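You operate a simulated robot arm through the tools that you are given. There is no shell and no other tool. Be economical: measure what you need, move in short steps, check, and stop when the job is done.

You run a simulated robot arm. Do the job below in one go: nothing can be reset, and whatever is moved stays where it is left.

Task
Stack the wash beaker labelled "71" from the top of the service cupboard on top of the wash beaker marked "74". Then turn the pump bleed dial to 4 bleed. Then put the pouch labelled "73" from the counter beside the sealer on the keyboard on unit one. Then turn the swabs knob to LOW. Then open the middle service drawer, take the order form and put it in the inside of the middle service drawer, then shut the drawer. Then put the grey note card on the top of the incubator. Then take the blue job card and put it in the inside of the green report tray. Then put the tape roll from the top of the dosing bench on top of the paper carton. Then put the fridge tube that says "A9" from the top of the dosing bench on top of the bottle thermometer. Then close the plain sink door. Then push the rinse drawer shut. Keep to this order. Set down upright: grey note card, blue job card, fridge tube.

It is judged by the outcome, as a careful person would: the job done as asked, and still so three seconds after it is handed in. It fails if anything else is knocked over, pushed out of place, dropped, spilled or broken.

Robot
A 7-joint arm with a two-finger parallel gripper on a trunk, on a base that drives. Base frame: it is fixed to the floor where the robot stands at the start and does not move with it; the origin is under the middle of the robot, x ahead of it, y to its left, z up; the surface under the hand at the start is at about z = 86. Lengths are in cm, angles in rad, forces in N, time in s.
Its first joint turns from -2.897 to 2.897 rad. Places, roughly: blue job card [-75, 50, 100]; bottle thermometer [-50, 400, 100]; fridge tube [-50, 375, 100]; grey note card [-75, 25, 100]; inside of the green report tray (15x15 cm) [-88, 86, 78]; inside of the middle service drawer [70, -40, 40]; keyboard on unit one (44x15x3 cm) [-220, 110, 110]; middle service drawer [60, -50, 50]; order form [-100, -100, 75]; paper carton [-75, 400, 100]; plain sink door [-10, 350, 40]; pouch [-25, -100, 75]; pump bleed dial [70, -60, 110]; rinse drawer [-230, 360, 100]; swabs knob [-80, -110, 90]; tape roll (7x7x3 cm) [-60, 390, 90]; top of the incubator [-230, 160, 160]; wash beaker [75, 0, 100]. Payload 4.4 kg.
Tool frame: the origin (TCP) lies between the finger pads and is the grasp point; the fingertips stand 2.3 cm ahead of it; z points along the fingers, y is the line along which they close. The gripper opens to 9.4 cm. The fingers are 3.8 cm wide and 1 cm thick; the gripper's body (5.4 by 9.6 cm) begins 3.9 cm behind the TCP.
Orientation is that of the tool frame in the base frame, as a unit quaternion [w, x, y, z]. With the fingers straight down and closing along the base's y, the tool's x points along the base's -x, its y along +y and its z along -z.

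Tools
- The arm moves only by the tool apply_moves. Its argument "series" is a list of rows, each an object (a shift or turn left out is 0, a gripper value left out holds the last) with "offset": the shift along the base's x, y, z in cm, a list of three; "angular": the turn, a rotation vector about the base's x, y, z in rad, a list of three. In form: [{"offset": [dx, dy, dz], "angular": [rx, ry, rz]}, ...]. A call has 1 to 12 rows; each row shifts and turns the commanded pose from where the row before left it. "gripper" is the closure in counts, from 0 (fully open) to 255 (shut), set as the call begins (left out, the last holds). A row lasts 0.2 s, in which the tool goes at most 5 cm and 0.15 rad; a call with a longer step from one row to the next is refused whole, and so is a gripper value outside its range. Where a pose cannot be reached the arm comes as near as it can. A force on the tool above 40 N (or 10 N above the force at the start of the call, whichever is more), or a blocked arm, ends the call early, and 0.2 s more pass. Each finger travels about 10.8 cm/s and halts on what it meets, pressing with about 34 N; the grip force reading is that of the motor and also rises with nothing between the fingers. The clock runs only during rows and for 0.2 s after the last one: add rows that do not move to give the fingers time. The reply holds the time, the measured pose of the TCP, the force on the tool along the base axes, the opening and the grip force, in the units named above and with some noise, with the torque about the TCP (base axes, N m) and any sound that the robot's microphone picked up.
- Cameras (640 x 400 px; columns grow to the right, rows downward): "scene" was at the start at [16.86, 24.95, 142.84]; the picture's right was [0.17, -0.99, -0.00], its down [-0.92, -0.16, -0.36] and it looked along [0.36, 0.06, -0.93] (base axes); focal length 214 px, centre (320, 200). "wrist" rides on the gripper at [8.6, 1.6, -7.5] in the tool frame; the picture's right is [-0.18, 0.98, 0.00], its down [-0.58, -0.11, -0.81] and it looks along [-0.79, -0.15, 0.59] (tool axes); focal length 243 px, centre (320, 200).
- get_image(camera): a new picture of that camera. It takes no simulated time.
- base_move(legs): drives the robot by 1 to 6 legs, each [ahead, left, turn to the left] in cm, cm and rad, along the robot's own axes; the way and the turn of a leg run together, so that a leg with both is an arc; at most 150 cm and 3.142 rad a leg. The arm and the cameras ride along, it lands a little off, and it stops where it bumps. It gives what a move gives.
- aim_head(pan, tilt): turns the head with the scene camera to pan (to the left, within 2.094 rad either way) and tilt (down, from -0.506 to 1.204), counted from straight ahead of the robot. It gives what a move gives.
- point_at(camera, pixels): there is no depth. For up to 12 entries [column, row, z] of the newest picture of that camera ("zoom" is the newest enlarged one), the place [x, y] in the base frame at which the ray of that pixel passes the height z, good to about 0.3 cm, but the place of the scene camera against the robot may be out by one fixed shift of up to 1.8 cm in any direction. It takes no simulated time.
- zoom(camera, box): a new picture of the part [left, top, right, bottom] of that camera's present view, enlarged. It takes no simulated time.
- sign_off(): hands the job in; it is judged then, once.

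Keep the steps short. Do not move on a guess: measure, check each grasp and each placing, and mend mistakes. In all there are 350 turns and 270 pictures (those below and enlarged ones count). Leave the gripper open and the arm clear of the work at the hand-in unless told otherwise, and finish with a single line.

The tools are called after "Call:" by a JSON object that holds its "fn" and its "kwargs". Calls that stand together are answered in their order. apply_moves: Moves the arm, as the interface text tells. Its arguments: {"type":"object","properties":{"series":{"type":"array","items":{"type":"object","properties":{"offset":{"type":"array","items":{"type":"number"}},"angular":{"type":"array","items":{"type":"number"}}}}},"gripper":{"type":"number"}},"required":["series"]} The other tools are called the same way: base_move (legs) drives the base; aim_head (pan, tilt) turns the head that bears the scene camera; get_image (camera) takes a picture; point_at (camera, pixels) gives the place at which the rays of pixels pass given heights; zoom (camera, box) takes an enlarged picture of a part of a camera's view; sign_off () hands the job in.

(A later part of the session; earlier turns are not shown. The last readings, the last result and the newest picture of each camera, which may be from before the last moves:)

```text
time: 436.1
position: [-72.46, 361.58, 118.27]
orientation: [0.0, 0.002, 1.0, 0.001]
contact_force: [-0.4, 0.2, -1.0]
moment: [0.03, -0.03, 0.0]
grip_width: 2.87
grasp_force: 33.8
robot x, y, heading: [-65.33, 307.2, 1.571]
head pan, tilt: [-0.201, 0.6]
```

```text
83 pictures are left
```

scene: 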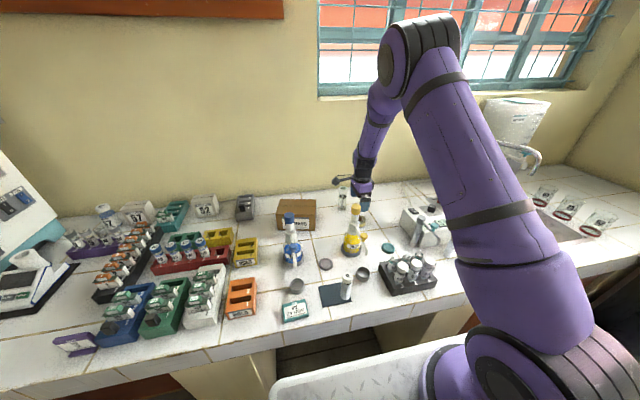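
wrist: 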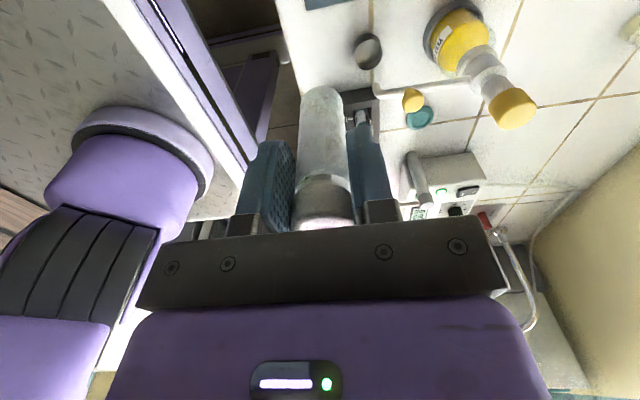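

A9 held upright. Go to (-77,405) at this height to view the vial.

Call:
{"fn": "apply_moves", "kwargs": {"series": [{"offset": [-0.4, 3, 0]}, {"offset": [-0.4, 4, 0]}, {"offset": [-0.4, 4.3, 0]}, {"offset": [-0.4, 4.3, 0]}, {"offset": [-0.4, 4.3, 0]}, {"offset": [-0.5, 4.3, 0]}, {"offset": [-0.5, 4.3, 0]}, {"offset": [-0.5, 4.3, 0]}, {"offset": [-0.5, 4.3, 0]}, {"offset": [-0.5, 4, 0]}, {"offset": [0, 2.5, 0]}, {}]}}

Call:
{"fn": "get_image", "kwargs": {"camera": "wrist"}}

```text
time: 438.7
position: [-76.97, 405.16, 118.34]
orientation: [0.0, 0.002, 1.0, 0.0]
contact_force: [-0.3, -0.2, -0.2]
moment: [-0.04, 0.0, 0.0]
grip_width: 2.84
grasp_force: 33.7
robot x, y, heading: [-65.34, 307.42, 1.57]
head pan, tilt: [-0.201, 0.6]
```

```text
82 pictures are left
```

wrist: 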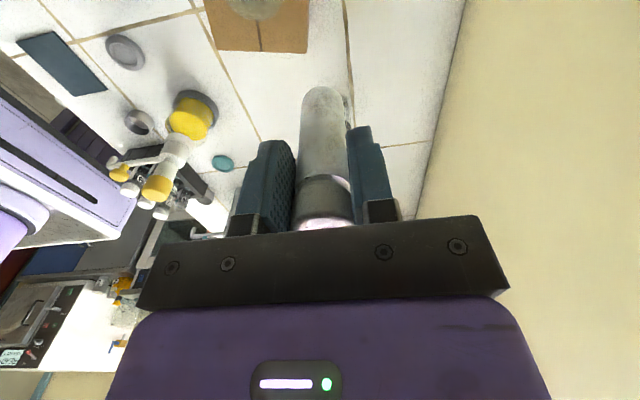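

The vial hides behind the tube. Shift -7 in y to see it.

Call:
{"fn": "apply_moves", "kwargs": {"series": [{"offset": [0, -3.5, 0]}, {"offset": [-2, -3.5, 0]}, {}]}}

Call:
{"fn": "zoom", "kwargs": {"camera": "wrist", "box": [320, 50, 460, 170]}}

```text
time: 439.5
position: [-78.96, 398.01, 118.14]
orientation: [0.001, 0.002, 1.0, 0.001]
contact_force: [-0.3, -0.3, -0.8]
moment: [-0.01, 0.03, 0.01]
grip_width: 2.85
grasp_force: 34.3
robot x, y, heading: [-65.01, 307.22, 1.572]
head pan, tilt: [-0.201, 0.6]
```

```text
3.33 times, centred on (390, 110) of wrist
```

zoom: 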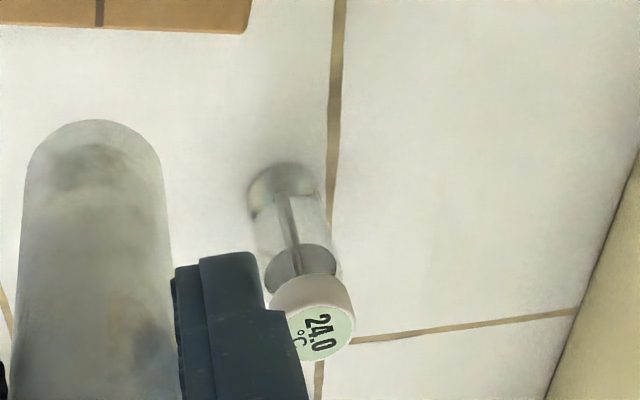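

Call:
{"fn": "point_at", "kwargs": {"camera": "zoom", "pixels": [[284, 186, 86], [284, 165, 86], [315, 333, 95], [315, 333, 96], [315, 333, 97], [355, 320, 96], [275, 345, 96], [318, 360, 96], [312, 305, 96]]}}

```text
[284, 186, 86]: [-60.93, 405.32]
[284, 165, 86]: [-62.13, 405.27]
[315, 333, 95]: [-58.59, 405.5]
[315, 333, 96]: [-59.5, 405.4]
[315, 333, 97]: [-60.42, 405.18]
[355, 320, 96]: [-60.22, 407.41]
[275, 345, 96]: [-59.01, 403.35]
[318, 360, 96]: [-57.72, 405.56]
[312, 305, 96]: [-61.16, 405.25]
```

Vial: (-60.5,405.3), cap top ≈97. Check the held tube's base relative to the TCP.

Call:
{"fn": "point_at", "kwargs": {"camera": "zoom", "pixels": [[95, 120, 111.3], [26, 165, 111.3], [163, 160, 111.3], [95, 120, 111]]}}

```text
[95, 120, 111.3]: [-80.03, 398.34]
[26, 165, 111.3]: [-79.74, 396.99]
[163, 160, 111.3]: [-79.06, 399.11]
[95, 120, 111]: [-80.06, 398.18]
```

Target TCP (-60.6,405.3) is at my reach limit, so drive 5 cm ahead first.

Call:
{"fn": "base_move", "kwargs": {"legs": [[5, 0, 0]]}}

Call:
{"fn": "apply_moves", "kwargs": {"series": [{"offset": [3, 0.4, 0]}, {"offset": [3.6, 0.5, 0]}, {"offset": [3.6, 0.5, 0]}, {"offset": [3.6, 0.5, 0]}, {"offset": [3, 0.3, 0]}, {"offset": [1.5, 0, 0]}, {}]}}

```text
time: 440.4
position: [-78.95, 403.0, 118.02]
orientation: [0.0, 0.001, 1.0, 0.001]
contact_force: [0.1, 0.5, 0.2]
moment: [0.01, 0.03, -0.02]
grip_width: 2.86
grasp_force: 33.8
robot x, y, heading: [-64.84, 312.28, 1.568]
head pan, tilt: [-0.201, 0.6]
```

```text
time: 442.0
position: [-60.52, 405.21, 118.04]
orientation: [0.0, 0.002, 1.0, 0.001]
contact_force: [-0.1, 0.3, -0.2]
moment: [-0.01, 0.03, 0.0]
grip_width: 2.84
grasp_force: 33.6
robot x, y, heading: [-65.04, 312.6, 1.568]
head pan, tilt: [-0.201, 0.6]
```

Now lower to just above the cap (TCP ≈106.5) and inspect from both cameras.

Call:
{"fn": "apply_moves", "kwargs": {"series": [{"offset": [-0.05, 0.1, -3]}, {"offset": [0, 0, -3.5]}, {"offset": [0, 0, -3]}, {"offset": [0, 0, -2]}, {}]}}

Call:
{"fn": "zoom", "kwargs": {"camera": "wrist", "box": [240, 20, 400, 150]}}

Call:
{"fn": "zoom", "kwargs": {"camera": "scene", "box": [300, 170, 400, 240]}}

```text
time: 443.2
position: [-60.74, 405.29, 106.57]
orientation: [0.0, 0.002, 1.0, 0.001]
contact_force: [-0.1, 0.2, -0.4]
moment: [0.0, 0.0, 0.01]
grip_width: 2.85
grasp_force: 34.0
robot x, y, heading: [-65.4, 312.58, 1.566]
head pan, tilt: [-0.201, 0.6]
```

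```text
3.08 times, centred on (320, 85) of wrist
```

zoom: 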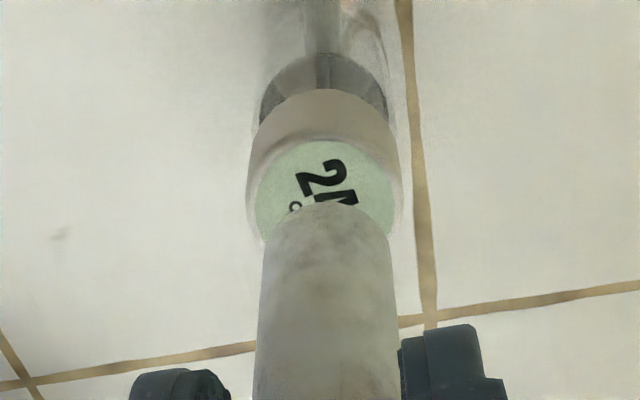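

```text
5.71 times, centred on (350, 205) of scene
```

zoom: 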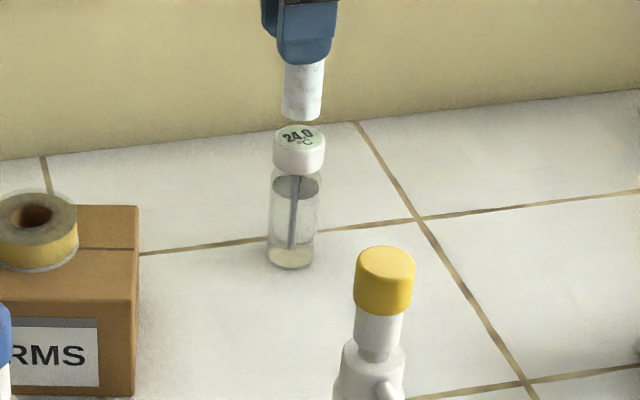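

Tube and cap are aligned in both views. Lower slowly to contact.

Call:
{"fn": "apply_moves", "kwargs": {"series": [{"offset": [0, 0, -0.7]}, {"offset": [0, 0, -0.6]}, {"offset": [0, 0, -0.5]}, {}]}}

Call:
{"fn": "apply_moves", "kwargs": {"series": [{"offset": [0, 0, -0.3]}, {"offset": [0, 0, -0.3]}, {}]}}

```text
time: 444.2
position: [-60.77, 405.18, 104.73]
orientation: [0.0, 0.003, 1.0, 0.001]
contact_force: [-0.1, 0.0, -0.5]
moment: [0.01, 0.02, 0.0]
grip_width: 2.82
grasp_force: 33.8
robot x, y, heading: [-65.29, 312.42, 1.563]
head pan, tilt: [-0.201, 0.6]
```

```text
time: 445.0
position: [-60.69, 405.32, 104.31]
orientation: [-0.001, 0.002, 1.0, 0.001]
contact_force: [-0.1, -1.4, 13.7]
moment: [-0.16, -0.12, -0.02]
grip_width: 2.87
grasp_force: 33.5
robot x, y, heading: [-65.12, 312.56, 1.57]
head pan, tilt: [-0.201, 0.6]
```

Contact. One look before releasing.

Call:
{"fn": "zoom", "kwargs": {"camera": "scene", "box": [300, 170, 400, 240]}}

Call:
{"fn": "zoom", "kwargs": {"camera": "wrist", "box": [240, 20, 400, 150]}}

```text
5.71 times, centred on (350, 205) of scene
```

zoom: 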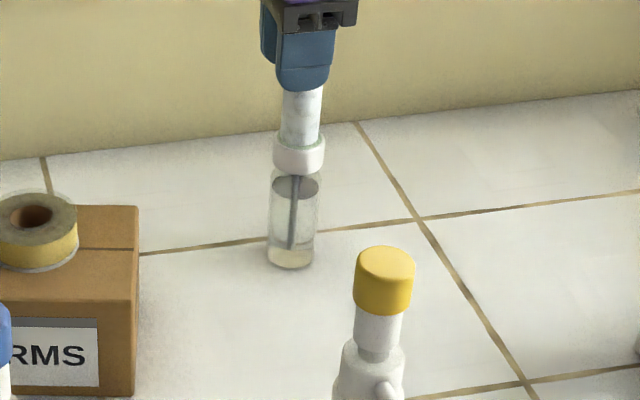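

```text
3.08 times, centred on (320, 85) of wrist
```

zoom: 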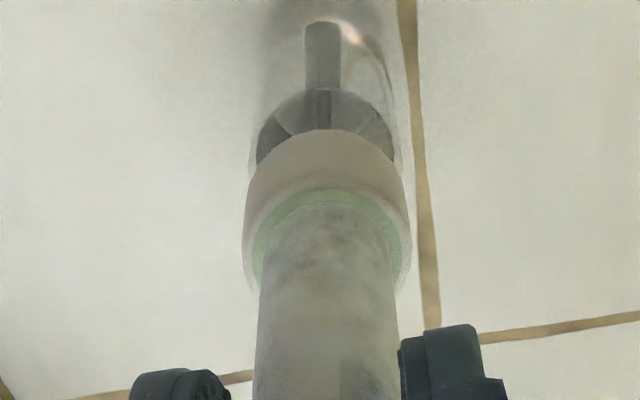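

Well centred. Ease slightly, open, lift straight up.

Call:
{"fn": "apply_moves", "kwargs": {"series": [{"offset": [0, 0, 0.1]}, {}]}}

Call:
{"fn": "apply_moves", "kwargs": {"gripper": 120, "series": [{}, {}, {}, {"offset": [0, 0, 1]}, {"offset": [0, 0, 2]}, {"offset": [0, 0, 3]}, {"offset": [0, 0, 4]}, {"offset": [0, 0, 4]}, {"offset": [0, 0, 4]}, {"offset": [0, 0, 4]}, {}]}}

Call:
{"fn": "zoom", "kwargs": {"camera": "scene", "box": [260, 150, 420, 260]}}

```text
time: 445.6
position: [-60.76, 405.23, 104.4]
orientation: [0.0, 0.002, 1.0, 0.001]
contact_force: [-0.4, 1.5, 8.0]
moment: [0.13, -0.04, -0.01]
grip_width: 2.85
grasp_force: 33.8
robot x, y, heading: [-65.11, 312.05, 1.568]
head pan, tilt: [-0.201, 0.6]
```

```text
time: 448.0
position: [-60.53, 405.18, 126.37]
orientation: [0.0, 0.002, 1.0, 0.001]
contact_force: [0.6, 0.2, 0.1]
moment: [0.02, -0.01, 0.01]
grip_width: 4.96
grasp_force: 0.1
robot x, y, heading: [-65.2, 312.01, 1.566]
head pan, tilt: [-0.201, 0.6]
```

```text
3.64 times, centred on (340, 205) of scene
```

zoom: 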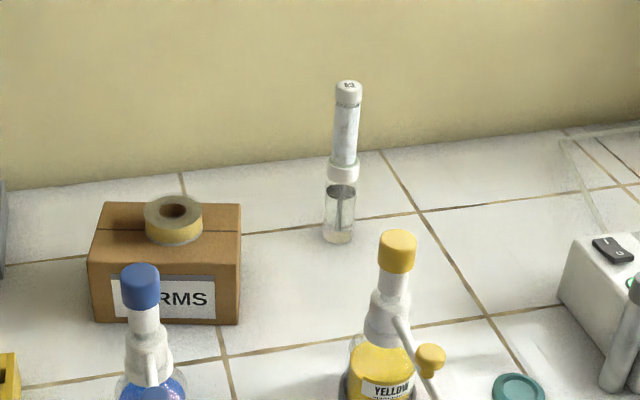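

A9 stands on the thermometer. Bring the hand back to the front pose and back the base off 40 cm; then look at the sink door.

Call:
{"fn": "apply_moves", "kwargs": {"series": [{"offset": [0, -2, 1], "angular": [0, 0, 0.1428]}, {"offset": [0, -4, 1], "angular": [0, 0, 0.1428]}, {"offset": [-0.5, -4.5, 1], "angular": [0, 0, 0.1428]}, {"offset": [-0.5, -4.5, 1], "angular": [0, 0, 0.1428]}, {"offset": [-0.5, -4.5, 0], "angular": [0, 0, 0.1428]}, {"offset": [-0.5, -4.5, 0], "angular": [0, 0, 0.1428]}, {"offset": [-0.5, -4.5, 0], "angular": [0, 0, 0.1428]}, {"offset": [-0.5, -4.5, 0], "angular": [0, 0, 0.1428]}, {"offset": [-0.5, -4.5, 0], "angular": [0, 0, 0.1428]}, {"offset": [0, -3, 0], "angular": [0, 0, 0.1428]}, {"offset": [0, -2, 0], "angular": [0, 0, 0.1428]}, {}]}}

Call:
{"fn": "base_move", "kwargs": {"legs": [[-55, 0, 0]]}}

Call:
{"fn": "aim_head", "kwargs": {"pan": -0.4, "tilt": 0.7}}

Call:
{"fn": "get_image", "kwargs": {"camera": "scene"}}

```text
time: 450.6
position: [-64.34, 362.85, 130.32]
orientation: [-0.001, -0.706, 0.709, 0.0]
contact_force: [0.6, -0.3, 0.7]
moment: [-0.01, 0.04, 0.02]
grip_width: 5.0
grasp_force: 0.1
robot x, y, heading: [-65.59, 312.22, 1.573]
head pan, tilt: [-0.201, 0.6]
```

```text
time: 453.8
position: [-64.79, 308.3, 130.24]
orientation: [0.0, 0.711, -0.703, -0.001]
contact_force: [-0.1, 0.0, 0.1]
moment: [-0.01, 0.0, 0.0]
grip_width: 4.98
grasp_force: 0.0
robot x, y, heading: [-64.67, 257.67, 1.578]
head pan, tilt: [-0.201, 0.6]
```

```text
time: 454.5
position: [-64.74, 308.28, 130.15]
orientation: [0.0, 0.711, -0.704, -0.001]
contact_force: [1.1, -0.9, -0.3]
moment: [-0.04, 0.01, 0.01]
grip_width: 4.98
grasp_force: 0.0
robot x, y, heading: [-65.02, 257.9, 1.583]
head pan, tilt: [-0.4, 0.7]
```

```text
75 pictures are left
```

scene: 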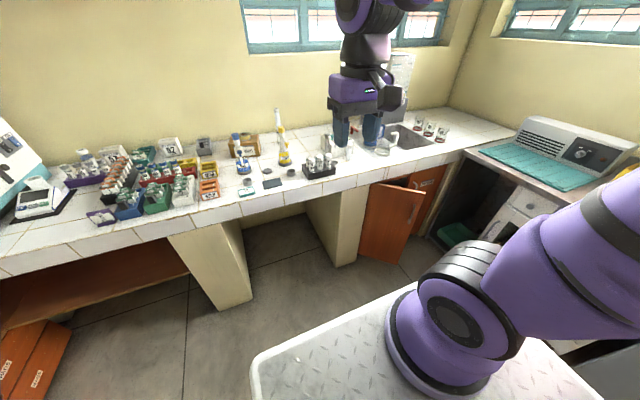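

Door: hinge at left, free edge with handle at right. Zoom and measure.

Call:
{"fn": "zoom", "kwargs": {"camera": "scene", "box": [330, 150, 470, 280]}}

Call:
{"fn": "point_at", "kwargs": {"camera": "scene", "pixels": [[360, 255, 5], [405, 265, 5], [375, 183, 75], [425, 192, 75], [375, 183, 70], [425, 192, 70], [440, 165, 75], [330, 266, 0], [412, 208, 60], [480, 155, 86]]}}

```text
3.08 times, centred on (400, 215) of scene
```

zoom: 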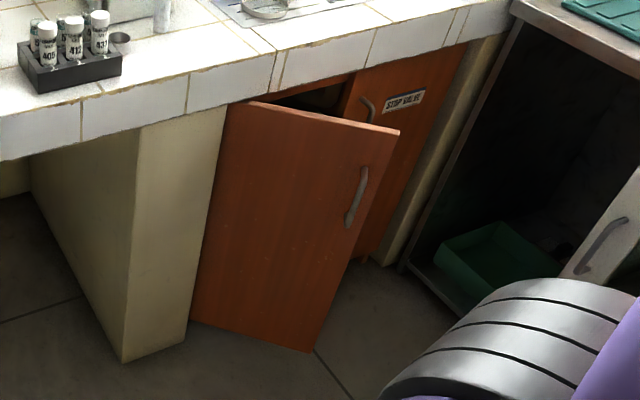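

```text
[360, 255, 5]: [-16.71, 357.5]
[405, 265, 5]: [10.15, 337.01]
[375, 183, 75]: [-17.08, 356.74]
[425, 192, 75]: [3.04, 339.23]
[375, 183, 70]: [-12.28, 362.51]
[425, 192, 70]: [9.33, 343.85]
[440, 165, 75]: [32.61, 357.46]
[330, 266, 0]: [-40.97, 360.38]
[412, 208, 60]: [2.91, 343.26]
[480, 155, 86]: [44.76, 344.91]
```

Door hinge ≈(-18,357), free edge ≈(5,339), z 7–74. I'll push its face at z≈40, x≈2 by driving forward with a horizontal, closed hand. First drive right 64 and back 23.

Call:
{"fn": "base_move", "kwargs": {"legs": [[-23, 0, -0.01], [0, -64, 0]]}}

Call:
{"fn": "apply_moves", "kwargs": {"gripper": 255, "series": [{"offset": [0, 4, -0.5]}, {"offset": [0, 4, -0.5]}, {"offset": [0, 4, -1]}, {"offset": [0, 4, -1]}, {"offset": [0, 3, -1]}, {}]}}

Call:
{"fn": "apply_moves", "kwargs": {"series": [{"offset": [0, 2.1, -2], "angular": [0.1428, 0, 0]}, {"offset": [0, 2.1, -2], "angular": [0.1428, 0, 0]}, {"offset": [0, 2.1, -2], "angular": [0.1428, 0, 0]}, {"offset": [0, 2.1, -3], "angular": [0.1428, 0, 0]}, {"offset": [0, 2.1, -3], "angular": [0.1428, 0, 0]}, {"offset": [0, 2.1, -3], "angular": [0.1428, 0, 0]}, {"offset": [0, 2.1, -3], "angular": [0.1428, 0, 0]}, {"offset": [0, 2.1, -3], "angular": [0.1428, 0, 0]}, {"offset": [0, 2.1, -3], "angular": [0.1428, 0, 0]}, {"offset": [0, 2.1, -3], "angular": [0.1428, 0, 0]}, {"offset": [0, 2, -3], "angular": [0.1428, 0, 0]}, {}]}}

Call:
{"fn": "get_image", "kwargs": {"camera": "scene"}}

```text
time: 459.4
position: [-0.28, 284.72, 130.35]
orientation: [-0.001, -0.701, 0.713, 0.001]
contact_force: [-0.2, 0.2, -0.7]
moment: [-0.02, -0.01, -0.01]
grip_width: 4.97
grasp_force: 0.1
robot x, y, heading: [-1.72, 234.01, 1.561]
head pan, tilt: [-0.4, 0.7]
```

```text
time: 460.8
position: [-0.23, 303.77, 126.23]
orientation: [0.0, -0.701, 0.713, 0.0]
contact_force: [-0.7, 0.4, 1.1]
moment: [0.01, 0.01, -0.02]
grip_width: 0.0
grasp_force: 34.0
robot x, y, heading: [-1.94, 234.07, 1.554]
head pan, tilt: [-0.4, 0.7]
```

```text
time: 463.4
position: [-0.35, 326.76, 96.23]
orientation: [0.497, -0.496, 0.503, 0.504]
contact_force: [0.9, 0.2, 0.1]
moment: [0.01, -0.06, -0.02]
grip_width: 0.01
grasp_force: 34.2
robot x, y, heading: [-1.69, 234.33, 1.557]
head pan, tilt: [-0.4, 0.7]
```

```text
73 pictures are left
```

scene: 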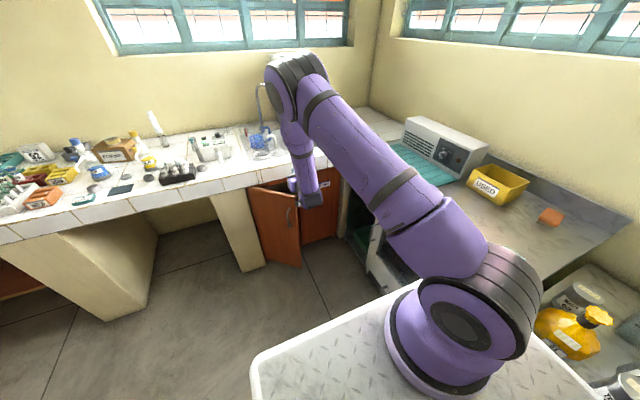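

Descend to z≈41 in front of the door.

Call:
{"fn": "apply_moves", "kwargs": {"series": [{"offset": [0.2, -0.3, -4.6]}, {"offset": [0.2, -0.3, -4.6]}, {"offset": [0.2, -0.3, -4.6]}, {"offset": [0.2, -0.3, -4.6]}, {"offset": [0.2, -0.3, -4.6]}, {"offset": [0.2, -0.3, -4.6]}, {"offset": [0.2, -0.3, -4.6]}, {"offset": [0.2, -0.3, -4.6]}, {"offset": [0.2, -0.3, -4.6]}, {"offset": [0.2, 0, -4.6]}, {"offset": [0, 0, -4.5]}, {"offset": [0, 0, -4.5]}]}}

Call:
{"fn": "get_image", "kwargs": {"camera": "scene"}}

Call:
{"fn": "get_image", "kwargs": {"camera": "wrist"}}

```text
time: 465.9
position: [1.83, 323.84, 49.14]
orientation: [0.496, -0.496, 0.504, 0.504]
contact_force: [0.2, 0.4, -0.5]
moment: [0.02, -0.02, -0.04]
grip_width: 0.0
grasp_force: 33.6
out of reach, approached as far as the arm can: row 11, 12
robot x, y, heading: [-1.77, 234.39, 1.557]
head pan, tilt: [-0.4, 0.7]
```

```text
72 pictures are left
```

scene: 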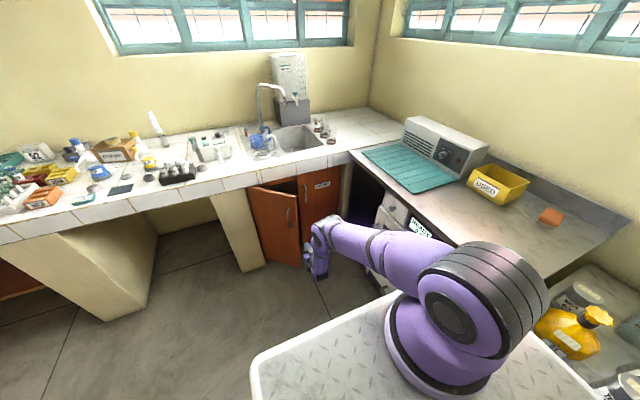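

```text
71 pictures are left
```

wrist: 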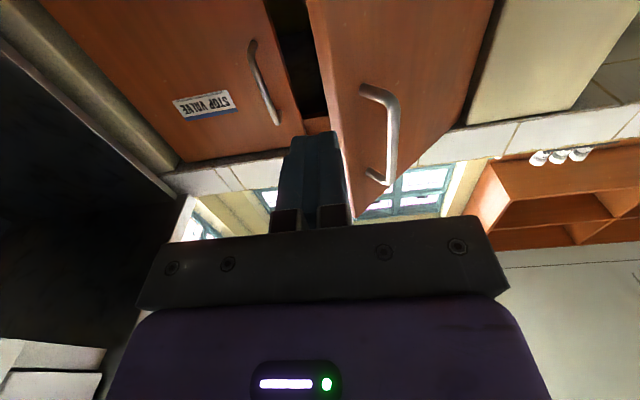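

z bottoms out at 49 – still below the door handle (z≥57). The tip is near the door's free edge, so shift 5 cm toward the hinge, then drive forward and push.

Call:
{"fn": "apply_moves", "kwargs": {"series": [{"offset": [-2.5, 0, 0.3]}, {"offset": [-2.5, 0, 0.2]}, {}]}}

Call:
{"fn": "base_move", "kwargs": {"legs": [[18, 0, 0], [8, 0, 0]]}}

Call:
{"fn": "get_image", "kwargs": {"camera": "scene"}}

```text
time: 466.8
position: [-3.12, 323.67, 49.85]
orientation: [0.495, -0.497, 0.503, 0.504]
contact_force: [0.0, -0.2, -0.9]
moment: [0.02, 0.01, -0.01]
grip_width: 0.0
grasp_force: 33.8
robot x, y, heading: [-1.5, 234.43, 1.558]
head pan, tilt: [-0.4, 0.7]
```

```text
time: 468.9
position: [-2.96, 349.79, 49.88]
orientation: [0.495, -0.497, 0.503, 0.505]
contact_force: [0.5, -0.2, 0.1]
moment: [-0.01, 0.05, -0.02]
grip_width: 0.0
grasp_force: 33.8
robot x, y, heading: [-1.13, 260.06, 1.559]
head pan, tilt: [-0.4, 0.7]
```

```text
70 pictures are left
```

scene: 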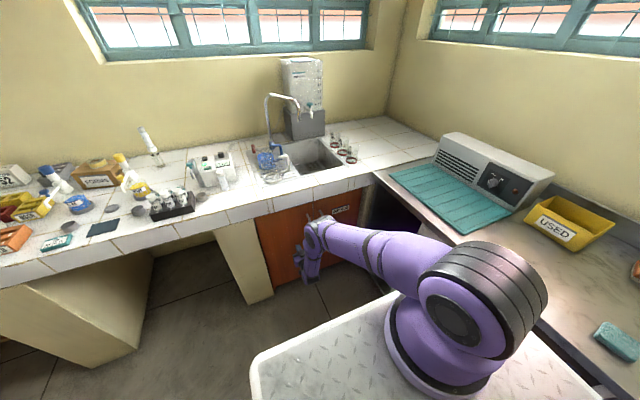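

Door is closing. Push on in small amounts until it stops.

Call:
{"fn": "base_move", "kwargs": {"legs": [[3, 0, 0], [2, 0, 0], [2, 0, 0], [2, 0, 0]]}}

Call:
{"fn": "zoom", "kwargs": {"camera": "scene", "box": [220, 170, 400, 300]}}

Call:
{"fn": "get_image", "kwargs": {"camera": "wrist"}}

```text
time: 470.5
position: [-2.91, 355.17, 49.59]
orientation: [0.495, -0.498, 0.503, 0.504]
contact_force: [-0.2, -1.1, -0.6]
moment: [0.0, 0.03, 0.0]
grip_width: 0.0
grasp_force: 33.7
robot x, y, heading: [-0.99, 266.09, 1.556]
head pan, tilt: [-0.4, 0.7]
stopped in leg 3: the force on the tool passed its limit at 91 N (the readings are from after the stop); the commanded pose is now the measured one
```

```text
3.08 times, centred on (310, 235) of scene
```

zoom: 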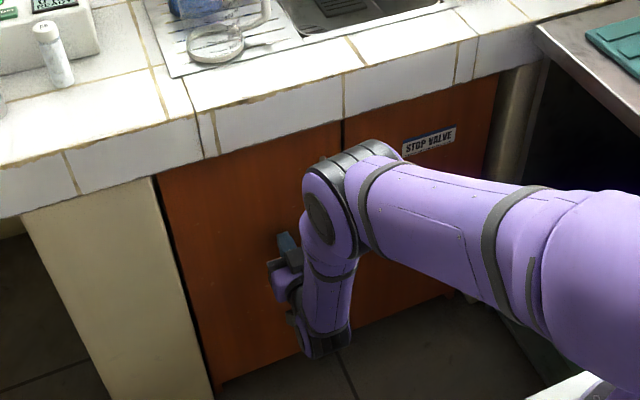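

```text
68 pictures are left
```

wrist: 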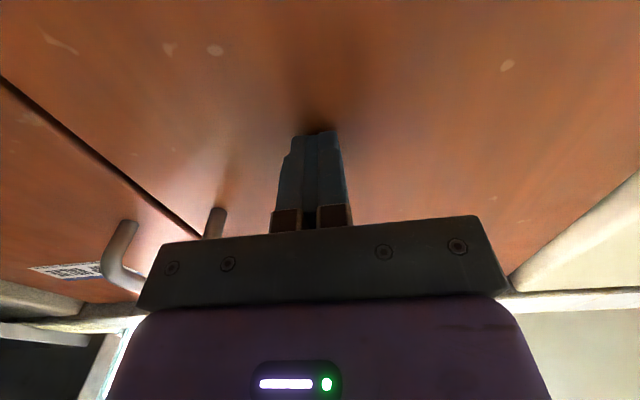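

The door is flush and hit its stop. Back off 28 cm, raise the hand and return it to vertical.

Call:
{"fn": "base_move", "kwargs": {"legs": [[-28, 0, 0]]}}

Call:
{"fn": "apply_moves", "kwargs": {"series": [{"offset": [0.3, 0.2, 4.5]}, {"offset": [0.3, 0.2, 4.5]}, {"offset": [0.3, 0.2, 4.5]}, {"offset": [0.3, 0.2, 4.5]}, {"offset": [0.3, 0.2, 4.5]}, {"offset": [0.3, 0.2, 4.5]}, {"offset": [0.3, 0.2, 4.5]}, {"offset": [0.3, 0.2, 4.5]}, {"offset": [0, 0, 4.5]}, {"offset": [0, 0, 4.5]}, {}]}}

Call:
{"fn": "apply_moves", "kwargs": {"series": [{"offset": [0, -2.1, 3], "angular": [-0.1428, 0, 0]}, {"offset": [0, -2.1, 3], "angular": [-0.1428, 0, 0]}, {"offset": [0, -2.1, 3], "angular": [-0.1428, 0, 0]}, {"offset": [0, -2.1, 3], "angular": [-0.1428, 0, 0]}, {"offset": [0, -2.1, 3], "angular": [-0.1428, 0, 0]}, {"offset": [0, -2.1, 3], "angular": [-0.1428, 0, 0]}, {"offset": [0, -2.1, 3], "angular": [-0.1428, 0, 0]}, {"offset": [0, -2.1, 3], "angular": [-0.1428, 0, 0]}, {"offset": [0, -2.1, 3], "angular": [-0.1428, 0, 0]}, {"offset": [0, -2.1, 3], "angular": [-0.1428, 0, 0]}, {"offset": [0, -2, 2], "angular": [-0.1428, 0, 0]}, {}]}}

Call:
{"fn": "get_image", "kwargs": {"camera": "scene"}}

```text
time: 472.5
position: [-3.45, 327.12, 49.61]
orientation: [0.494, -0.497, 0.504, 0.505]
contact_force: [0.0, -0.2, -0.3]
moment: [-0.01, -0.03, -0.04]
grip_width: 0.0
grasp_force: 34.0
robot x, y, heading: [-1.8, 238.0, 1.562]
head pan, tilt: [-0.4, 0.7]
```

```text
time: 474.9
position: [-1.01, 328.61, 94.82]
orientation: [0.494, -0.498, 0.503, 0.505]
contact_force: [1.2, -0.1, -0.1]
moment: [0.01, -0.03, -0.01]
grip_width: 0.0
grasp_force: 34.0
robot x, y, heading: [-1.71, 238.14, 1.565]
head pan, tilt: [-0.4, 0.7]
```

```text
time: 477.5
position: [-1.11, 305.65, 126.54]
orientation: [-0.003, -0.701, 0.713, 0.0]
contact_force: [-0.1, 0.2, 0.3]
moment: [0.0, 0.0, 0.0]
grip_width: 0.0
grasp_force: 33.8
robot x, y, heading: [-1.51, 238.07, 1.56]
head pan, tilt: [-0.4, 0.7]
```

```text
67 pictures are left
```

scene: 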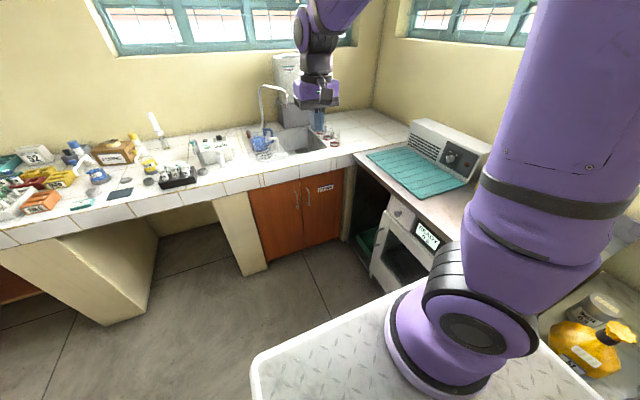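

Sink door shut. Now the rinse drawer. Pull the hand in, move 45 to the left, turn to face -x, then go toward the washer.

Call:
{"fn": "apply_moves", "kwargs": {"series": [{"offset": [0, -3, 1]}, {"offset": [0, -4, 1]}, {"offset": [0, -4, 1]}, {"offset": [0, -4, 1]}, {"offset": [0, -3, 0]}, {}]}}

Call:
{"fn": "base_move", "kwargs": {"legs": [[0, 48, 0.01], [0, 0, 1.57], [70, 0, 0]]}}

Call:
{"fn": "aim_head", "kwargs": {"pan": -0.7, "tilt": 0.5}}

Call:
{"fn": "get_image", "kwargs": {"camera": "scene"}}

```text
time: 478.9
position: [-0.82, 287.71, 130.36]
orientation: [-0.003, -0.702, 0.713, 0.001]
contact_force: [0.0, 0.4, -0.9]
moment: [0.01, 0.02, 0.02]
grip_width: 0.0
grasp_force: 34.0
robot x, y, heading: [-1.42, 238.13, 1.562]
head pan, tilt: [-0.4, 0.7]
```

```text
time: 488.9
position: [-168.68, 241.43, 130.28]
orientation: [0.004, 1.0, -0.019, 0.001]
contact_force: [0.1, 0.6, -0.3]
moment: [0.02, 0.0, 0.0]
grip_width: 0.0
grasp_force: 33.8
robot x, y, heading: [-118.73, 240.2, 3.109]
head pan, tilt: [-0.4, 0.7]
```

```text
time: 489.7
position: [-168.63, 241.56, 130.34]
orientation: [0.004, 1.0, -0.02, 0.001]
contact_force: [0.0, -0.8, 0.0]
moment: [-0.03, 0.03, 0.0]
grip_width: 0.01
grasp_force: 33.9
robot x, y, heading: [-119.43, 240.18, 3.112]
head pan, tilt: [-0.7, 0.499]
```

```text
66 pictures are left
```

scene: 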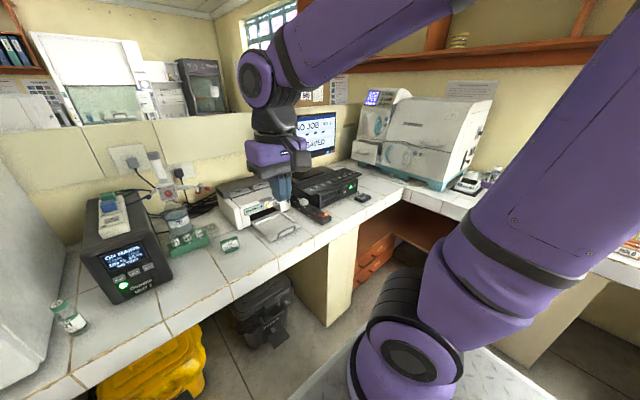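

Move 52 to the right (+y), straighten heading, and look at the washer.

Call:
{"fn": "base_move", "kwargs": {"legs": [[0, -50, 0.03]]}}

Call:
{"fn": "aim_head", "kwargs": {"pan": -0.3, "tilt": 0.5}}

Call:
{"fn": "get_image", "kwargs": {"camera": "scene"}}

```text
time: 492.7
position: [-167.45, 290.77, 130.37]
orientation: [0.004, 1.0, -0.01, 0.0]
contact_force: [-0.3, 0.7, -0.4]
moment: [0.01, -0.01, 0.01]
grip_width: 0.01
grasp_force: 34.0
robot x, y, heading: [-117.89, 290.16, 3.129]
head pan, tilt: [-0.7, 0.499]
```

```text
time: 493.5
position: [-167.48, 290.84, 130.38]
orientation: [0.004, 1.0, -0.01, 0.001]
contact_force: [0.1, -0.1, -0.3]
moment: [0.04, 0.01, -0.01]
grip_width: 0.01
grasp_force: 33.9
robot x, y, heading: [-117.57, 289.96, 3.131]
head pan, tilt: [-0.3, 0.499]
```

```text
65 pictures are left
```

scene: 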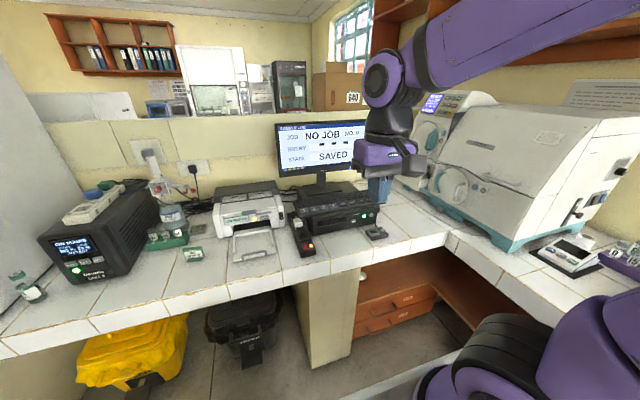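

The hand hides the drawer; move the hand 22 cm to -y and zoom.

Call:
{"fn": "apply_moves", "kwargs": {"series": [{"offset": [0, -4.5, 0]}, {"offset": [0, -4.5, 0]}, {"offset": [0, -4.5, 0]}, {"offset": [0, -4.5, 0]}, {"offset": [0, -4, 0]}, {}]}}

Call:
{"fn": "zoom", "kwargs": {"camera": "scene", "box": [340, 80, 520, 260]}}

```text
time: 494.9
position: [-167.6, 268.66, 130.25]
orientation: [0.003, 1.0, -0.01, 0.001]
contact_force: [-0.8, 0.2, 0.2]
moment: [-0.04, 0.01, 0.03]
grip_width: 0.0
grasp_force: 34.0
robot x, y, heading: [-117.65, 289.98, 3.132]
head pan, tilt: [-0.3, 0.499]
```

```text
2.22 times, centred on (430, 170) of scene
```

zoom: 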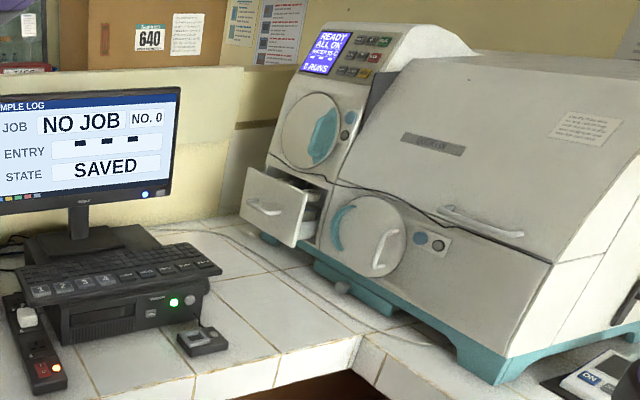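

Call:
{"fn": "point_at", "kwargs": {"camera": "zoom", "pixels": [[262, 240, 87], [495, 382, 87], [240, 222, 93], [293, 247, 93], [250, 168, 104], [308, 193, 104], [240, 222, 96], [293, 247, 96], [250, 168, 107], [308, 193, 107], [262, 208, 99], [170, 90, 130]]}}

```text
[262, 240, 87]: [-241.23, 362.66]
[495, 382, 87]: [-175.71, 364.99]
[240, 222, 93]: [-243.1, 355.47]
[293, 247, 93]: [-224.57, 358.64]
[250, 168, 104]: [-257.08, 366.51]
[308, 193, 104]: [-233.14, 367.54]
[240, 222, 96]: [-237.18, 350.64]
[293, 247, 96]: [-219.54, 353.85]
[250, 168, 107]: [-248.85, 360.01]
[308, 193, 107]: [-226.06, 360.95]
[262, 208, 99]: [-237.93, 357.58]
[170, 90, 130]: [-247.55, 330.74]
```

Drawer front ≈ x -241…-222, y≈354, z≈94–109; washer front plane y≈363. Drive ahead 27 and right 14.

Call:
{"fn": "base_move", "kwargs": {"legs": [[27, 0, 0], [0, -14, 0]]}}

Call:
{"fn": "apply_moves", "kwargs": {"series": [{"offset": [0, 4, 0], "angular": [0.1, 0, 0]}, {"offset": [0, 4.5, 0], "angular": [0.1, 0, 0]}, {"offset": [0, 4.8, 0], "angular": [0.1, 0, 0]}, {"offset": [0, 4.8, 0], "angular": [0.1, 0, 0]}, {"offset": [0, 4.8, 0], "angular": [0.1, 0, 0]}, {"offset": [0, 4.8, 0], "angular": [0.1, 0, 0]}, {"offset": [0, 4.8, 0]}, {"offset": [0, 4.8, 0]}, {"offset": [0, 4, 0]}, {"offset": [0, 3, 0]}, {}]}}

Call:
{"fn": "get_image", "kwargs": {"camera": "wrist"}}

Call:
{"fn": "get_image", "kwargs": {"camera": "scene"}}

```text
time: 497.8
position: [-194.25, 283.21, 130.37]
orientation: [0.004, 1.0, -0.011, 0.001]
contact_force: [-1.1, 0.0, -0.8]
moment: [-0.01, -0.01, -0.02]
grip_width: 0.01
grasp_force: 34.0
robot x, y, heading: [-144.29, 304.35, 3.123]
head pan, tilt: [-0.3, 0.499]
```

```text
time: 500.2
position: [-194.34, 327.37, 130.42]
orientation: [-0.293, 0.956, -0.009, -0.002]
contact_force: [-0.5, 0.1, -0.4]
moment: [-0.05, -0.02, -0.02]
grip_width: 0.0
grasp_force: 34.2
robot x, y, heading: [-144.28, 304.61, 3.13]
head pan, tilt: [-0.3, 0.499]
```

```text
63 pictures are left
```

wrist: 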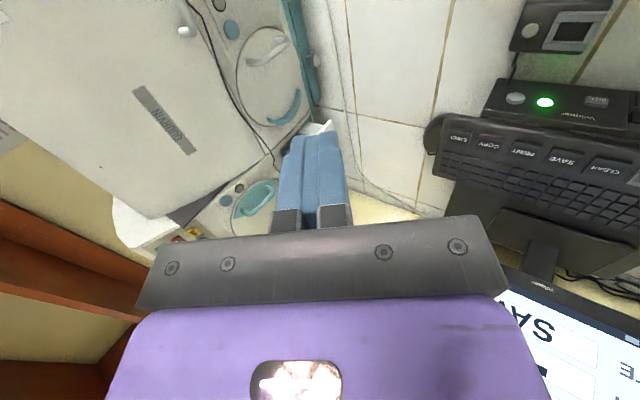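

```text
62 pictures are left
```

scene: 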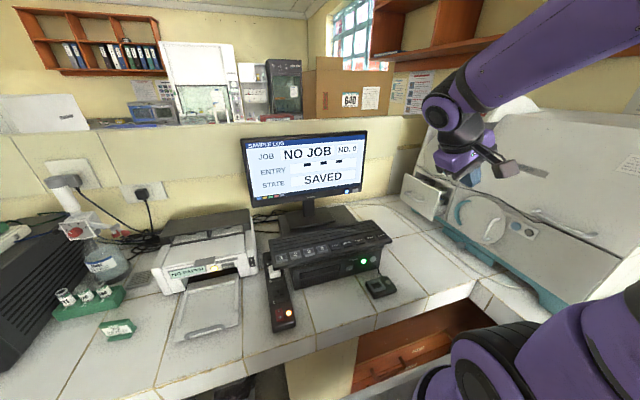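

Zoom on the drawer from this new viewpoint to triangulate.

Call:
{"fn": "zoom", "kwargs": {"camera": "scene", "box": [370, 140, 500, 250]}}

```text
3.64 times, centred on (435, 195) of scene
```

zoom: 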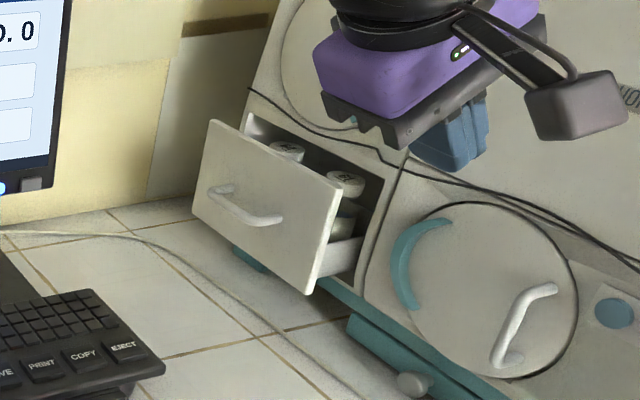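

Call:
{"fn": "point_at", "kwargs": {"camera": "zoom", "pixels": [[192, 210, 92], [192, 210, 95], [307, 293, 92], [307, 293, 95], [212, 120, 104], [212, 120, 108], [340, 190, 104], [340, 190, 108], [245, 213, 98], [245, 213, 100], [60, 60, 115], [265, 268, 86]]}}

```text
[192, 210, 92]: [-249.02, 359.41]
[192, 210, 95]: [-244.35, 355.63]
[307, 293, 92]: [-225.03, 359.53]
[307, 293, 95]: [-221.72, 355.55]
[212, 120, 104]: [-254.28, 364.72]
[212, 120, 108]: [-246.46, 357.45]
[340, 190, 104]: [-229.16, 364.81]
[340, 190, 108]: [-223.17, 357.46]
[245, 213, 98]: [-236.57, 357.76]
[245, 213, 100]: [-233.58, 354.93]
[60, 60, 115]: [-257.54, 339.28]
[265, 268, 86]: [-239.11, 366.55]
```

Combined: drawer front at y≈354–356, z 94–109, x -245…-222, handle near z 100. Move the leaned hand to (-233,338), above handle height.

Call:
{"fn": "apply_moves", "kwargs": {"series": [{"offset": [-4, 1, -0.5]}, {"offset": [-4.5, 1.2, -0.5]}, {"offset": [-4.5, 1.2, -1]}, {"offset": [-4.5, 1.2, -1]}, {"offset": [-4.5, 1.2, -1]}, {"offset": [-4.5, 1.2, -1]}, {"offset": [-4.5, 1.2, -1]}, {"offset": [-4, 1.2, -2]}, {"offset": [-3.5, 1.2, -2]}, {}]}}

Call:
{"fn": "get_image", "kwargs": {"camera": "scene"}}

Call:
{"fn": "get_image", "kwargs": {"camera": "wrist"}}

```text
time: 502.4
position: [-232.77, 338.12, 120.34]
orientation: [-0.292, 0.956, -0.01, -0.002]
contact_force: [-1.0, -0.4, 0.6]
moment: [0.0, 0.03, 0.0]
grip_width: 0.01
grasp_force: 33.8
robot x, y, heading: [-144.19, 304.44, 3.127]
head pan, tilt: [-0.3, 0.499]
```

```text
60 pictures are left
```

scene: 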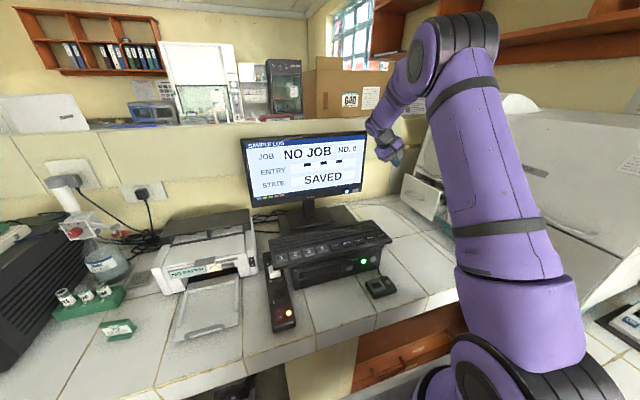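

```text
59 pictures are left
```

wrist: 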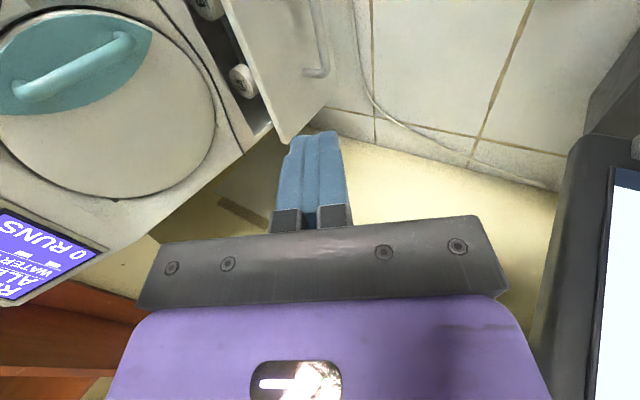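

Call:
{"fn": "point_at", "kwargs": {"camera": "wrist", "pixels": [[283, 142, 109], [283, 142, 106], [222, 5, 109], [222, 5, 106], [332, 100, 94], [332, 100, 97], [316, 74, 100], [625, 170, 115], [575, 140, 125]]}}

```text
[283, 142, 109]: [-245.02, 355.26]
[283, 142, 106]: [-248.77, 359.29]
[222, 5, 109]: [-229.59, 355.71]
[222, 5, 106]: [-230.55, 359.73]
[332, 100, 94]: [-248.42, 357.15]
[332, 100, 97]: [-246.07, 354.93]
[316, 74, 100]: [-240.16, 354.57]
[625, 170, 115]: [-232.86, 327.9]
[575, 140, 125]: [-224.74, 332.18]
```

Front face at y≈355.5, z 96–109. Monitor edge is ≈10 cm from the wrist axis; shift +2.5 in x and lower to TCP z 107.5.

Call:
{"fn": "apply_moves", "kwargs": {"series": [{"offset": [2.5, 0.5, -1]}, {"offset": [0, 0.5, -3]}, {"offset": [0, 0.5, -3]}, {"offset": [0, 0.5, -3]}, {"offset": [0, 0.5, -2.8]}, {}]}}

Call:
{"fn": "get_image", "kwargs": {"camera": "wrist"}}

Call:
{"fn": "zoom", "kwargs": {"camera": "scene", "box": [330, 110, 480, 240]}}

```text
time: 503.8
position: [-230.18, 340.52, 107.58]
orientation: [-0.292, 0.956, -0.011, -0.003]
contact_force: [0.0, -0.1, 0.6]
moment: [0.02, 0.01, 0.01]
grip_width: 0.03
grasp_force: 34.2
robot x, y, heading: [-144.33, 304.31, 3.129]
head pan, tilt: [-0.3, 0.499]
```

```text
58 pictures are left
```

wrist: 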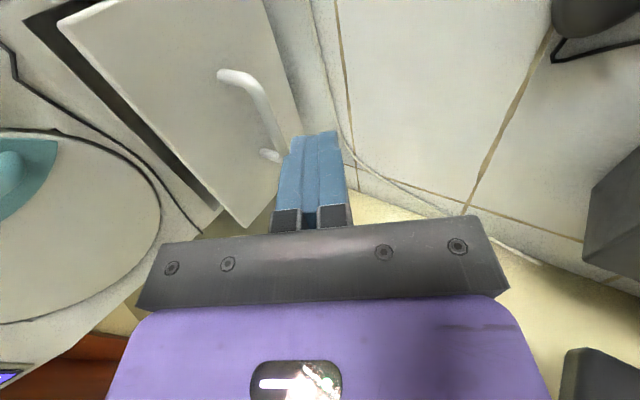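

```text
3.08 times, centred on (405, 175) of scene
```

zoom: 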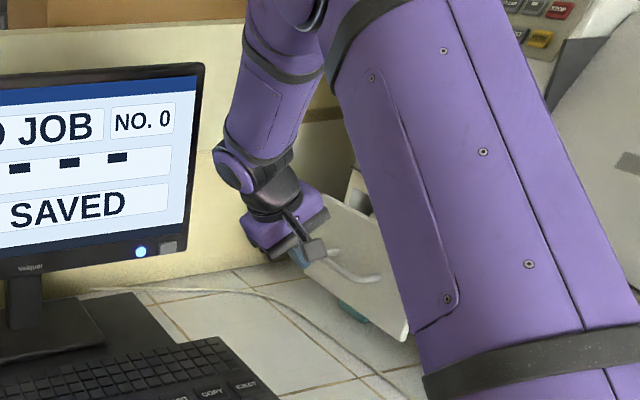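

Push: move +y 12 toward the face, then continue gently.

Call:
{"fn": "apply_moves", "kwargs": {"series": [{"offset": [0, 2.5, 0]}, {"offset": [0, 2.5, 0]}, {"offset": [0, 2.5, 0]}, {"offset": [0, 2, 0]}, {"offset": [0, 1.5, 0]}, {}]}}

Call:
{"fn": "get_image", "kwargs": {"camera": "wrist"}}

```text
time: 505.2
position: [-230.18, 351.56, 107.5]
orientation: [-0.293, 0.956, -0.01, -0.002]
contact_force: [0.3, -0.1, 0.0]
moment: [0.01, 0.02, 0.0]
grip_width: 0.01
grasp_force: 33.8
robot x, y, heading: [-144.53, 304.18, 3.127]
head pan, tilt: [-0.3, 0.499]
```

```text
56 pictures are left
```

wrist: 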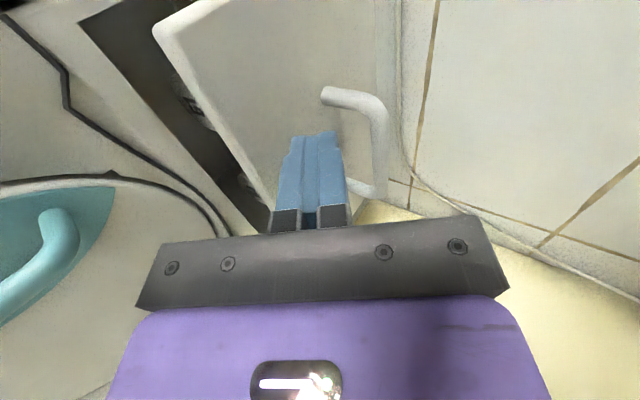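

The tip is at the face above the handle. Push on 9 cm.

Call:
{"fn": "apply_moves", "kwargs": {"series": [{"offset": [0, 1, 0]}, {"offset": [0, 1, 0]}, {"offset": [0, 1, 0]}, {"offset": [0, 1, 0]}, {"offset": [0, 1, 0]}, {"offset": [0, 1, 0]}, {"offset": [0, 1, 0]}, {}]}}

Call:
{"fn": "get_image", "kwargs": {"camera": "wrist"}}

Call:
{"fn": "zoom", "kwargs": {"camera": "scene", "box": [330, 110, 480, 240]}}

```text
time: 507.0
position: [-230.34, 358.5, 107.53]
orientation: [-0.292, 0.956, -0.011, -0.002]
contact_force: [-0.6, 0.5, -0.2]
moment: [0.01, 0.02, 0.03]
grip_width: 0.0
grasp_force: 34.1
robot x, y, heading: [-144.47, 304.41, 3.125]
head pan, tilt: [-0.3, 0.499]
```

```text
55 pictures are left
```

wrist: 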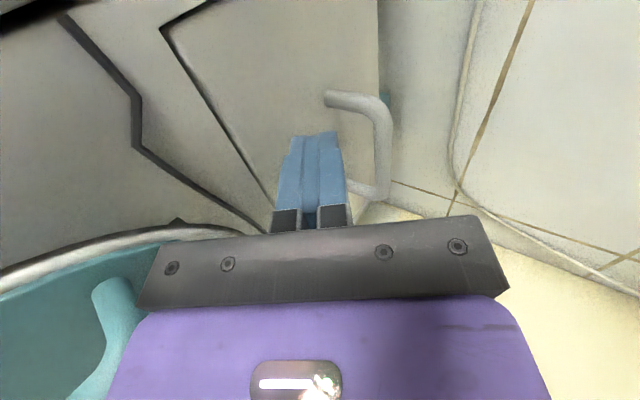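

```text
3.08 times, centred on (405, 175) of scene
```

zoom: 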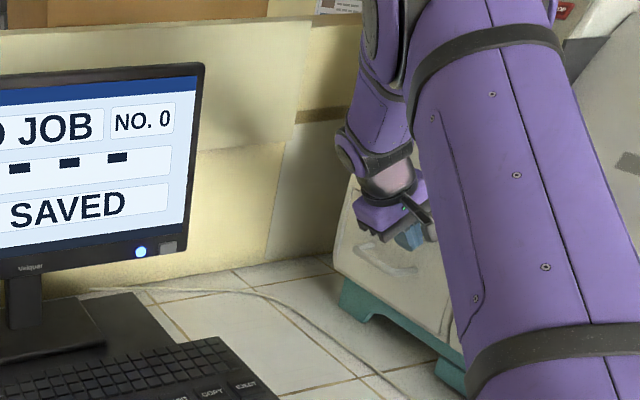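

Nearly flush. Keep pushing in half-centimetre steps until the force rises.

Call:
{"fn": "apply_moves", "kwargs": {"series": [{"offset": [0, 0.5, 0]}, {"offset": [0, 0.5, 0]}, {"offset": [0, 0.5, 0]}, {"offset": [0, 0.5, 0]}, {}]}}

Call:
{"fn": "get_image", "kwargs": {"camera": "wrist"}}

```text
time: 507.9
position: [-230.54, 359.68, 107.23]
orientation: [-0.29, 0.957, -0.008, -0.002]
contact_force: [-1.8, -5.1, -3.5]
moment: [0.38, -0.09, -0.04]
grip_width: 0.0
grasp_force: 33.6
robot x, y, heading: [-144.51, 304.82, 3.132]
head pan, tilt: [-0.3, 0.499]
stopped in row 4: the force on the tool passed its limit at 46 N (the readings are from after the stop); the commanded pose is now the measured one
```

```text
53 pictures are left
```

wrist: 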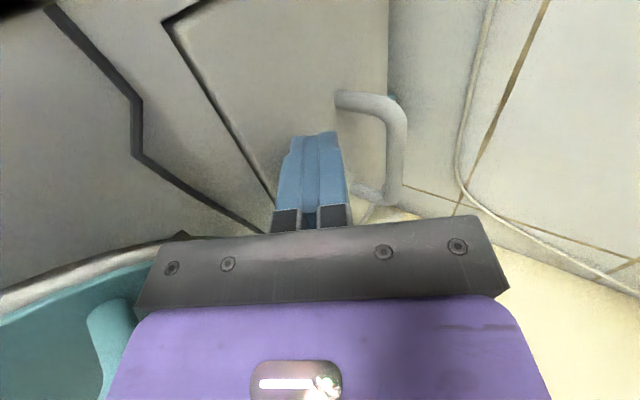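

The drawer hit its stop: shut. Retreat the way I came: -y, then up, then +x.

Call:
{"fn": "apply_moves", "kwargs": {"series": [{"offset": [0, -1, 0.3]}, {"offset": [0, -2.5, 0.5]}, {"offset": [0, -3, 1]}, {"offset": [0, -3, 2]}, {"offset": [0, -3, 3]}, {"offset": [0, -3, 3]}, {"offset": [2, -2, 3]}, {"offset": [4, -1, 2]}, {"offset": [4.5, -1, 1]}, {"offset": [4.5, -1, 1]}, {"offset": [4.5, -1, 1]}, {"offset": [4.5, -1, 1]}]}}

Call:
{"fn": "apply_moves", "kwargs": {"gripper": 0, "series": [{"offset": [4.5, -1, 1], "angular": [-0.1, 0, 0]}, {"offset": [4.5, -1, 1], "angular": [-0.1, 0, 0]}, {"offset": [3, -2, 0], "angular": [-0.1, 0, 0]}, {"offset": [2, -3, 0], "angular": [-0.1, 0, 0]}, {"offset": [0, -4, 0], "angular": [-0.1, 0, 0]}, {"offset": [0, -4, 0], "angular": [-0.1, 0, 0]}, {"offset": [0, -3, 0]}, {}]}}

Call:
{"fn": "get_image", "kwargs": {"camera": "scene"}}

```text
time: 510.5
position: [-206.4, 337.34, 125.9]
orientation: [-0.29, 0.957, -0.009, -0.002]
contact_force: [-0.6, -0.1, -0.8]
moment: [0.02, -0.04, -0.02]
grip_width: 0.0
grasp_force: 33.9
robot x, y, heading: [-144.44, 304.31, 3.129]
head pan, tilt: [-0.3, 0.499]
```

```text
time: 512.3
position: [-192.62, 319.18, 127.99]
orientation: [0.006, 1.0, -0.01, 0.001]
contact_force: [-0.2, 0.3, 0.7]
moment: [0.0, 0.01, 0.02]
grip_width: 9.38
grasp_force: 0.0
robot x, y, heading: [-144.32, 304.4, 3.128]
head pan, tilt: [-0.3, 0.499]
```

```text
52 pictures are left
```

scene: 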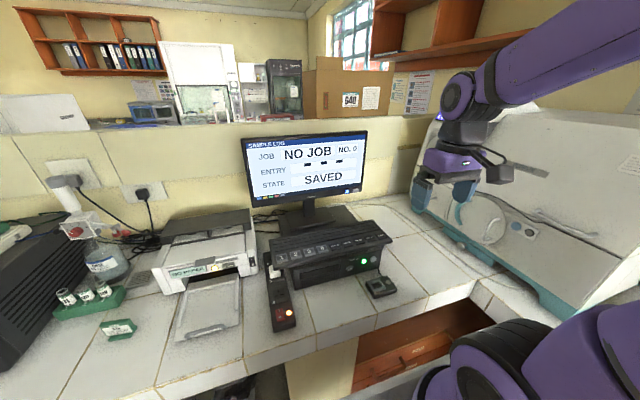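

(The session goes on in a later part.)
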